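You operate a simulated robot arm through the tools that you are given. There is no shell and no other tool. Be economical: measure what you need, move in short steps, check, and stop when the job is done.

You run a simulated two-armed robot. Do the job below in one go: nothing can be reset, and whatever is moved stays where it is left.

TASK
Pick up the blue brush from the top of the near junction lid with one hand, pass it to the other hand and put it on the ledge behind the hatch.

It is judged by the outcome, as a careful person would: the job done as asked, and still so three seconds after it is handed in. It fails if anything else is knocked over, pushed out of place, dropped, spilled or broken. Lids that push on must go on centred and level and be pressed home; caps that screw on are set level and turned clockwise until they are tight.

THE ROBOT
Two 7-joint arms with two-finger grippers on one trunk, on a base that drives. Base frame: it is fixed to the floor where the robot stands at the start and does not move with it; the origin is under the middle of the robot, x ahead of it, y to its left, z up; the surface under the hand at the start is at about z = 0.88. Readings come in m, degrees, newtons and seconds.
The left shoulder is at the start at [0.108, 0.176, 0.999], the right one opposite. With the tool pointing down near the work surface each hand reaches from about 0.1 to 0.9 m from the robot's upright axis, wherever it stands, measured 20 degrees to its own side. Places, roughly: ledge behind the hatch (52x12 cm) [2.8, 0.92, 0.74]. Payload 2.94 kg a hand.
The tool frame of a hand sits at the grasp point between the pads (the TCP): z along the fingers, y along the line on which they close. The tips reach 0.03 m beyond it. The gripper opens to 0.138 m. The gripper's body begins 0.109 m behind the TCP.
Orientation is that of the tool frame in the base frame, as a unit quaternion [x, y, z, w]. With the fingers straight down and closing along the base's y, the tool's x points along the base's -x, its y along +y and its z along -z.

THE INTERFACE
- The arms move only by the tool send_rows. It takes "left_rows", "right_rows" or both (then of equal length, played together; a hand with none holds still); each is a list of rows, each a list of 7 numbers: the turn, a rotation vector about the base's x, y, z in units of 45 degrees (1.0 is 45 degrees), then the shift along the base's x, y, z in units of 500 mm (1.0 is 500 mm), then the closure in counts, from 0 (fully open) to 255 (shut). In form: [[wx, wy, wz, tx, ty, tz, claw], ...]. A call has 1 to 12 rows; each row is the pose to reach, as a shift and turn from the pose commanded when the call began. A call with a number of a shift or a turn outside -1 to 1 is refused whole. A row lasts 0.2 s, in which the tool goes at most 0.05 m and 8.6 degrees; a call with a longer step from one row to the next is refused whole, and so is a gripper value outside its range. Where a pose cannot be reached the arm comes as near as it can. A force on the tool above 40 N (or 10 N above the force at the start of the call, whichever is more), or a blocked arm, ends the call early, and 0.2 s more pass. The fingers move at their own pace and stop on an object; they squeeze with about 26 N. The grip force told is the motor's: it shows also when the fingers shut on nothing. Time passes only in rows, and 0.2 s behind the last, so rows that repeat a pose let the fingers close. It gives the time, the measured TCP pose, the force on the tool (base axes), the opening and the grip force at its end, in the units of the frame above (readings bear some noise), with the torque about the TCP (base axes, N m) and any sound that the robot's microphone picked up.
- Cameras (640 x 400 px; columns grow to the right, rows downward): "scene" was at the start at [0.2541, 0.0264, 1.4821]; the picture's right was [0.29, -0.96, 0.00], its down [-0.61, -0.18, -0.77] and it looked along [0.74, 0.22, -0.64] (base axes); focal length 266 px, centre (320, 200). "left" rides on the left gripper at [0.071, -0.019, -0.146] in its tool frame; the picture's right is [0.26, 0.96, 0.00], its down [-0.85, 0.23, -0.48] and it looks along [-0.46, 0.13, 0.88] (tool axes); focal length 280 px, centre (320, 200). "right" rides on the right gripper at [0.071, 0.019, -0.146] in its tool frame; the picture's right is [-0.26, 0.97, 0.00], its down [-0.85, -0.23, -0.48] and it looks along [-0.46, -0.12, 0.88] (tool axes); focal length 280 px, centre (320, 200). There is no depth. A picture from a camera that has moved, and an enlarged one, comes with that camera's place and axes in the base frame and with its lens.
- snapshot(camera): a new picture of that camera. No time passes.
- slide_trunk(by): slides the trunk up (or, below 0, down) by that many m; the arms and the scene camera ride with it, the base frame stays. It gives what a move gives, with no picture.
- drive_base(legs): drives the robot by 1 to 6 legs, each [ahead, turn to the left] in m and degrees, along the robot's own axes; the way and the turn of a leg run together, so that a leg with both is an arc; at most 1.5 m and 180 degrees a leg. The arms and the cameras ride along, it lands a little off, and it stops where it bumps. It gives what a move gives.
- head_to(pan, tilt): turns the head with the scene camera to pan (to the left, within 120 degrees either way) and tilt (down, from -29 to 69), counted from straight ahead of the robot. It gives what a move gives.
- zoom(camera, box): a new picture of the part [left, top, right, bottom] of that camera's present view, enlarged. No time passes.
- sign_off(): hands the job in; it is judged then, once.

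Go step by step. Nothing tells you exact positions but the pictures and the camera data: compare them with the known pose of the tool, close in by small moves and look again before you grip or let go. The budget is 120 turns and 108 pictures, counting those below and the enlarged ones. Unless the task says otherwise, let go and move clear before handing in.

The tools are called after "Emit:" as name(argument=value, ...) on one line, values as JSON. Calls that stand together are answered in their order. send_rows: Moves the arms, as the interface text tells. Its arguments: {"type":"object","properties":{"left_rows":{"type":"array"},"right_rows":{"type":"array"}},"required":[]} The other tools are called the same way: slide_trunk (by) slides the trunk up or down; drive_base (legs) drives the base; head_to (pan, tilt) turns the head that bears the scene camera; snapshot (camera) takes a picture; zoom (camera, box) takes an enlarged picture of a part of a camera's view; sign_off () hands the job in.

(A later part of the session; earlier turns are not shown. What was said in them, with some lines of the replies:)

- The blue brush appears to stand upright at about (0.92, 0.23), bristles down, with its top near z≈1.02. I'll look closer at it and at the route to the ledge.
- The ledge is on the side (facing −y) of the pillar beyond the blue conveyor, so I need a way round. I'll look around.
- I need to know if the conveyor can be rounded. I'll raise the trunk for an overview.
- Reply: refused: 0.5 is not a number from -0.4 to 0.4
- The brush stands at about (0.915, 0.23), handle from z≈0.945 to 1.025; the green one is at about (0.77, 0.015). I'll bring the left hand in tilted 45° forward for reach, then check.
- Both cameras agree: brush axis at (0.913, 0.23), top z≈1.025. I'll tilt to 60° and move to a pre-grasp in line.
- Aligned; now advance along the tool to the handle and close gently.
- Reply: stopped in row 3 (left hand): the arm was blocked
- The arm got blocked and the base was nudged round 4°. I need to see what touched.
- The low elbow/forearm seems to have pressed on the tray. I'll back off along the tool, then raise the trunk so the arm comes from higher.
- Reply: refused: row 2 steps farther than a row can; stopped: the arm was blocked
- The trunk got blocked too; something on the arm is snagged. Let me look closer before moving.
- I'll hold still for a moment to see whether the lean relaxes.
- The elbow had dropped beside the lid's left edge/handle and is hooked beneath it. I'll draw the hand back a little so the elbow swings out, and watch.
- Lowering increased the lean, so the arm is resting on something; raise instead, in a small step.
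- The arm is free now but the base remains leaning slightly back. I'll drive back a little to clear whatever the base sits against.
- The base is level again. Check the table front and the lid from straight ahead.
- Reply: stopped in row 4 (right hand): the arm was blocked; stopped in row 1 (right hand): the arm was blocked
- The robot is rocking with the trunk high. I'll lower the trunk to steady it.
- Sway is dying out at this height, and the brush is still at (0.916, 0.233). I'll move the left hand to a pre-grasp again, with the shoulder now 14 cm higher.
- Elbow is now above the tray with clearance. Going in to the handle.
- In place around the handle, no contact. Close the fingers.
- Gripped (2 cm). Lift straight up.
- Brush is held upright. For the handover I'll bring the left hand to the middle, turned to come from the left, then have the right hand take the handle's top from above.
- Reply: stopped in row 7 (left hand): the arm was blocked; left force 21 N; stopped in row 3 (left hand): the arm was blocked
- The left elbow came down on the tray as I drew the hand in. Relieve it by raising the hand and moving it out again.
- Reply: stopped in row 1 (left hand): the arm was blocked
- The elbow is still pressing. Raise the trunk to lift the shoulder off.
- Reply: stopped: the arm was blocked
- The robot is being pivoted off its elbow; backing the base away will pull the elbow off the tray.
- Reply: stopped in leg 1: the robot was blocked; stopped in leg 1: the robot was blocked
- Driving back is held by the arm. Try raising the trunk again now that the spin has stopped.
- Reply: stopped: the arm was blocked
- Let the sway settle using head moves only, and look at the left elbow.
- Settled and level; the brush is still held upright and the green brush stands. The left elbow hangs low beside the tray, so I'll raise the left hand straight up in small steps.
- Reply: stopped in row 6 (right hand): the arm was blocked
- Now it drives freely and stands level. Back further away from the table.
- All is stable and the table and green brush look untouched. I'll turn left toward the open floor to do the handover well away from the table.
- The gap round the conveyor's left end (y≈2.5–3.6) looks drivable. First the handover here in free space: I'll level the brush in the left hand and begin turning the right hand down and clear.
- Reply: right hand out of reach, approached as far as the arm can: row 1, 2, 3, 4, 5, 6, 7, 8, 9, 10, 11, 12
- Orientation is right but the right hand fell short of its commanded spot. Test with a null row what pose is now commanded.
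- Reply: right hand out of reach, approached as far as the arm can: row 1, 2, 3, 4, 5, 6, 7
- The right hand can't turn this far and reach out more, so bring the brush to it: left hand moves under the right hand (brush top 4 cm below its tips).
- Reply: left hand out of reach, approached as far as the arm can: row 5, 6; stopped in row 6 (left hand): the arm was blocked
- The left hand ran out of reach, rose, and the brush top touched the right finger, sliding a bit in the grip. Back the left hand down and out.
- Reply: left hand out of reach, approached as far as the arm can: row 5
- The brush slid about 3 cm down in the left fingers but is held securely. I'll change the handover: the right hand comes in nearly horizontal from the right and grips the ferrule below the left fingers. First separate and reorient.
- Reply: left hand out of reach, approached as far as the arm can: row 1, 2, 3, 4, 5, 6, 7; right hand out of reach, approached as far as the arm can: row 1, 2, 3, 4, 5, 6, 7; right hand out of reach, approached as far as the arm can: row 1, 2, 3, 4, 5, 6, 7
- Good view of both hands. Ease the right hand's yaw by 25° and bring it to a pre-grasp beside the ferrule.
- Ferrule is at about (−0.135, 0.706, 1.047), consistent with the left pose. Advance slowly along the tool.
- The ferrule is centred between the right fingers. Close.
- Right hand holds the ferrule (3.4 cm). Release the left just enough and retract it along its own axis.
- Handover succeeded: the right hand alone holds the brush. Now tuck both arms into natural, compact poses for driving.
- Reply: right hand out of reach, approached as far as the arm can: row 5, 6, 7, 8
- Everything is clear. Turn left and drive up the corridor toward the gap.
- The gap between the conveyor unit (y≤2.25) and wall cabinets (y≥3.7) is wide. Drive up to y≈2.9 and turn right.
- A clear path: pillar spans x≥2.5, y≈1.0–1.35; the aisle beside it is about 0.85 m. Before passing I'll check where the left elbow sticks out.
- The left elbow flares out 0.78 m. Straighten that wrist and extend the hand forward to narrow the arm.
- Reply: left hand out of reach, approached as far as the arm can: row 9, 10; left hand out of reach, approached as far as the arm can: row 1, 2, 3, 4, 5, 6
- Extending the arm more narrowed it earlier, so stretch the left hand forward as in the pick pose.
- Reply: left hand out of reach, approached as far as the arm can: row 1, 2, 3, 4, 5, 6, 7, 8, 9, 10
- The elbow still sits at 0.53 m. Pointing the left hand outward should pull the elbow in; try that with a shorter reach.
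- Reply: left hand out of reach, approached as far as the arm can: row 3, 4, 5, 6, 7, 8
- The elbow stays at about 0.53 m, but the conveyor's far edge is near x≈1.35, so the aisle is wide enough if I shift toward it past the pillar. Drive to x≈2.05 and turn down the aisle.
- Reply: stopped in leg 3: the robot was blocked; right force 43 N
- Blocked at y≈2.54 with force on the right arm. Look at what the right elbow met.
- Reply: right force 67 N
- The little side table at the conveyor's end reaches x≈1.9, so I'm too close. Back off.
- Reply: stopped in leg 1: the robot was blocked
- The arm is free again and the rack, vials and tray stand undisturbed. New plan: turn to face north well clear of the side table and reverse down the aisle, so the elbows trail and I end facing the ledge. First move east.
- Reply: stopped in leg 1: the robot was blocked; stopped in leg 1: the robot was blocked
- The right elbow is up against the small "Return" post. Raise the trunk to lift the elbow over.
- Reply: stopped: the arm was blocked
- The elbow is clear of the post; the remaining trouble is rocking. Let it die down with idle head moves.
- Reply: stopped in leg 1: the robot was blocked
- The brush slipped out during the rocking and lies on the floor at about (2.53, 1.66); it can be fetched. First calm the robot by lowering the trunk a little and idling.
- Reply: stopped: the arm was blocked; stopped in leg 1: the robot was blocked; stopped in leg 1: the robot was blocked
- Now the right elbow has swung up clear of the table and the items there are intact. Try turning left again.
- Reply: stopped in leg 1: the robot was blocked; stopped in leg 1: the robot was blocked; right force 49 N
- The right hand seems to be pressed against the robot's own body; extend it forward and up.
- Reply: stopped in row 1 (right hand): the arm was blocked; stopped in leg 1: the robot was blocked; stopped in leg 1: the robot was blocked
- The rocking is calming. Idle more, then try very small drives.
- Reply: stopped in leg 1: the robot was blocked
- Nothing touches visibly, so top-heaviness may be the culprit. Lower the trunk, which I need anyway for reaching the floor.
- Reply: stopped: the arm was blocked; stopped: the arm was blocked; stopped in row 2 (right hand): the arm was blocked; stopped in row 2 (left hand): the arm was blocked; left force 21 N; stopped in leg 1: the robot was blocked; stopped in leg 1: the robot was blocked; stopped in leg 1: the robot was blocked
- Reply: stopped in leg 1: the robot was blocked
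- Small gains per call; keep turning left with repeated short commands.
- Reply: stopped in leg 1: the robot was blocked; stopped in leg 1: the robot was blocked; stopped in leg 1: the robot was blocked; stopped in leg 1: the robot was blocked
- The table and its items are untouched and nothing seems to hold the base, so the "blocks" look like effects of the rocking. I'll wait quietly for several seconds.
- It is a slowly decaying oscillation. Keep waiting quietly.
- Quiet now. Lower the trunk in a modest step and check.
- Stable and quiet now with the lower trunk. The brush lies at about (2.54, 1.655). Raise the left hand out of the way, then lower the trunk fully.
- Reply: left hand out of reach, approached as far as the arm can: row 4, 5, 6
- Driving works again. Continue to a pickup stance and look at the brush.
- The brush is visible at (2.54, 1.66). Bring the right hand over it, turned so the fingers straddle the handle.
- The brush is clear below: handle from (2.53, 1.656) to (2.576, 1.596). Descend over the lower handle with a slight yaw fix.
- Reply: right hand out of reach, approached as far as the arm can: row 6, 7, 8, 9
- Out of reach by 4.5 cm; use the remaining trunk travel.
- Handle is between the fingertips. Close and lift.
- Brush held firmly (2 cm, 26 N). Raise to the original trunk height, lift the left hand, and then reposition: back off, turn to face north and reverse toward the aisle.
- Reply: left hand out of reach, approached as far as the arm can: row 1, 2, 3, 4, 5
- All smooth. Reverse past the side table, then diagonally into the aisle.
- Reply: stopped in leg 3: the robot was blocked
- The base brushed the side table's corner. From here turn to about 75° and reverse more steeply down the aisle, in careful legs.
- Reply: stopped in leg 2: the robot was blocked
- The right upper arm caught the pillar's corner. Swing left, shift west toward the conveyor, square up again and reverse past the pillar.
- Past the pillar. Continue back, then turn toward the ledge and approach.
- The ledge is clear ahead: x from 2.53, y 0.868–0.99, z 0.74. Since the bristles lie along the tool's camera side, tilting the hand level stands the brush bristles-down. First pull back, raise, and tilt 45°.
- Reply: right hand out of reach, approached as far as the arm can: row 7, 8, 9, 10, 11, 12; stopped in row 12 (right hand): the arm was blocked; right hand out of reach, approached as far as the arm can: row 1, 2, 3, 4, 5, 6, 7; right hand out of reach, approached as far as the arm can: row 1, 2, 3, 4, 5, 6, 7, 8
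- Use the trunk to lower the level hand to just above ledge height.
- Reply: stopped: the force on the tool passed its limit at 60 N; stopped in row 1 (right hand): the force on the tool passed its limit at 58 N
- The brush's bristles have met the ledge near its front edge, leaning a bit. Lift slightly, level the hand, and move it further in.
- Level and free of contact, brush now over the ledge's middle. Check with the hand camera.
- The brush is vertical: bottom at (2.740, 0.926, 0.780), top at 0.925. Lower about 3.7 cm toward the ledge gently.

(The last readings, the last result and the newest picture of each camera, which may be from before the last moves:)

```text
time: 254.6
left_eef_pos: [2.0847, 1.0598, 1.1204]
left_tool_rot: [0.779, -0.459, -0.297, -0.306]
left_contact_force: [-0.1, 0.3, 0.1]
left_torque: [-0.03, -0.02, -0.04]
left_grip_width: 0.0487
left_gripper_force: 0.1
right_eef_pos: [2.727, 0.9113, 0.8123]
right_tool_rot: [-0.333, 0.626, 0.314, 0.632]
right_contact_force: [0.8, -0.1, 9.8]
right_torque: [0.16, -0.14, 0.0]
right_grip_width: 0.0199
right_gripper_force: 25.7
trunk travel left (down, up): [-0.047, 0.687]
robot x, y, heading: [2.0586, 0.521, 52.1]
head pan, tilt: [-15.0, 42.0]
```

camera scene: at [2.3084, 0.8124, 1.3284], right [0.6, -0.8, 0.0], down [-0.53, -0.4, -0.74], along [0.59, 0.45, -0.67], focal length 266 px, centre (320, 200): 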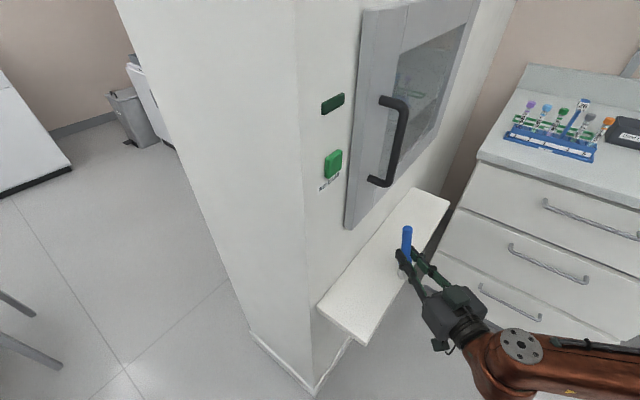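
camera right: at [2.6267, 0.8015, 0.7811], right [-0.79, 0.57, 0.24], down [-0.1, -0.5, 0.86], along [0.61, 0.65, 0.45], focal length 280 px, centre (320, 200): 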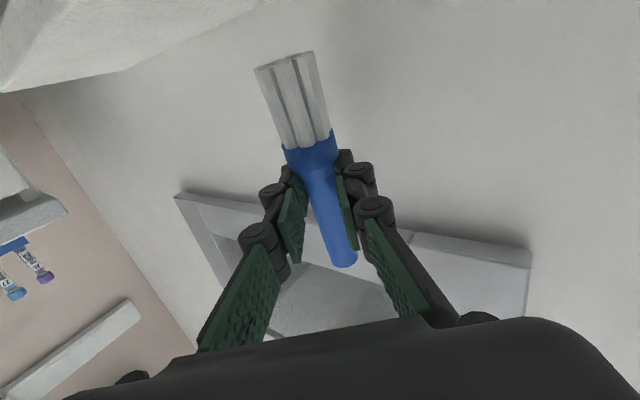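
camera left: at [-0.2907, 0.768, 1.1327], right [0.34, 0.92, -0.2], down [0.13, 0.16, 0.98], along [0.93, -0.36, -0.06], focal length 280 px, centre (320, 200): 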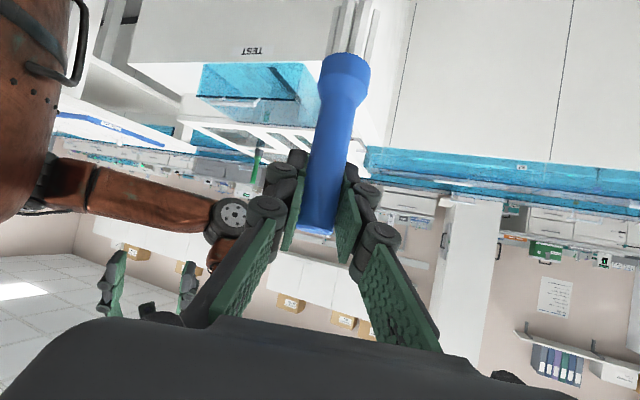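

Contact with the ledge (≈10 N). Ease off slightly and open the fingers slowly.

Emit:
send_rows(right_rows=[[0, 0, 0, 0, 0, 0.005, 255], [0, 0, 0, 0, 0, 0.005, 235], [0, 0, 0, 0, 0, 0.005, 220], [0, 0, 0, 0, 0, 0.005, 205], [0, 0, 0, 0, 0, 0.005, 180], [0, 0, 0, 0, 0, 0.005, 150], [0, 0, 0, 0, 0, 0.005, 120], [0, 0, 0, 0, 0, 0.005, 120], [0, 0, 0, 0, 0, 0.005, 120]])

Emit:
send_rows(right_rows=[[0, 0, 0, -0.02, -0.028, 0, 120], [0, 0, 0, -0.05, -0.07, 0, 120], [0, 0, 0, -0.09, -0.126, 0, 120], [0, 0, 0, -0.13, -0.182, 0, 120], [0, 0, 0, -0.16, -0.22, 0, 120]])

Emit:
snapshot(camera="scene")

```text
time: 256.6
left_eef_pos: [2.0852, 1.0602, 1.1205]
left_tool_rot: [0.78, -0.458, -0.298, -0.305]
left_contact_force: [0.0, 0.2, 0.3]
left_torque: [-0.01, 0.03, 0.0]
left_grip_width: 0.0488
left_gripper_force: 0.1
right_eef_pos: [2.7278, 0.9107, 0.8127]
right_tool_rot: [-0.333, 0.627, 0.313, 0.63]
right_contact_force: [-0.5, -0.2, -0.2]
right_torque: [0.0, -0.01, -0.01]
right_grip_width: 0.073
right_gripper_force: 0.0
trunk travel left (down, up): [-0.047, 0.687]
robot x, y, heading: [2.0584, 0.5238, 52.3]
head pan, tilt: [-15.0, 42.0]
```

```text
time: 257.8
left_eef_pos: [2.0857, 1.0599, 1.1191]
left_tool_rot: [0.78, -0.458, -0.298, -0.305]
left_contact_force: [-0.4, -0.1, -0.2]
left_torque: [0.01, -0.01, -0.03]
left_grip_width: 0.0487
left_gripper_force: 0.0
right_eef_pos: [2.708, 0.8888, 0.8095]
right_tool_rot: [-0.334, 0.627, 0.313, 0.63]
right_contact_force: [0.1, 0.1, 0.0]
right_torque: [-0.01, -0.03, -0.01]
right_grip_width: 0.073
right_gripper_force: 0.0
right hand out of reach, approached as far as the arm can: row 2, 3, 4, 5
trunk travel left (down, up): [-0.047, 0.687]
robot x, y, heading: [2.0591, 0.5228, 52.0]
head pan, tilt: [-15.0, 42.0]
```

```text
0 pictures are left
camera scene: at [2.308, 0.8121, 1.3288], right [0.6, -0.8, 0.0], down [-0.53, -0.4, -0.74], along [0.59, 0.45, -0.67], focal length 266 px, centre (320, 200)
```

scene: 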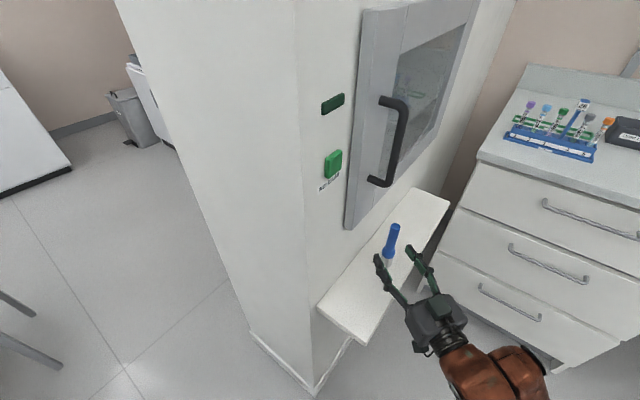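

The brush stands upright on the ledge, released. The arm can't retract further, so back the base straight away along the same line.

Emit:
drive_base(legs=[[-0.12, 0]])

```text
time: 259.1
left_eef_pos: [2.0143, 0.9691, 1.1191]
left_tool_rot: [0.78, -0.458, -0.299, -0.303]
left_contact_force: [-0.5, 0.3, 0.4]
left_torque: [-0.02, 0.01, -0.02]
left_grip_width: 0.0491
left_gripper_force: 0.0
right_eef_pos: [2.6351, 0.8, 0.8087]
right_tool_rot: [-0.335, 0.628, 0.314, 0.629]
right_contact_force: [-0.5, 0.4, -0.3]
right_torque: [0.0, 0.01, 0.01]
right_grip_width: 0.0728
right_gripper_force: 0.1
trunk travel left (down, up): [-0.047, 0.687]
robot x, y, heading: [1.9842, 0.4273, 52.2]
head pan, tilt: [-15.0, 42.0]
```

The right hand is clear of the ledge, with no contact force, and the brush was standing upright in the last picture. Handing in.

Emit:
sign_off()

```text
The job is handed in.
```

The blue brush is standing upright on the ledge behind the hatch. I picked it up with the left hand, passed it to the right and set it down there, and both hands are clear.

- **Drop on the way:** while the robot was rocking near the side table at the end of the conveyor, the brush slipped from the right hand onto the floor. I picked it up again with the right hand and carried on.
- **Bumps:** the left arm pressed against the junction unit and its tray. The right arm, and probably the base, bumped the side table, and the right arm caught the corner of the hatch pillar. In my later pictures the green brush was still standing, and the tubes and vials on the side table were still in place. I had no pictures left to re-check the junction unit or the side table at the end.
- **Final check:** the last picture, showing the brush upright and released, was taken just before I backed the base away. I felt no contact while backing off.
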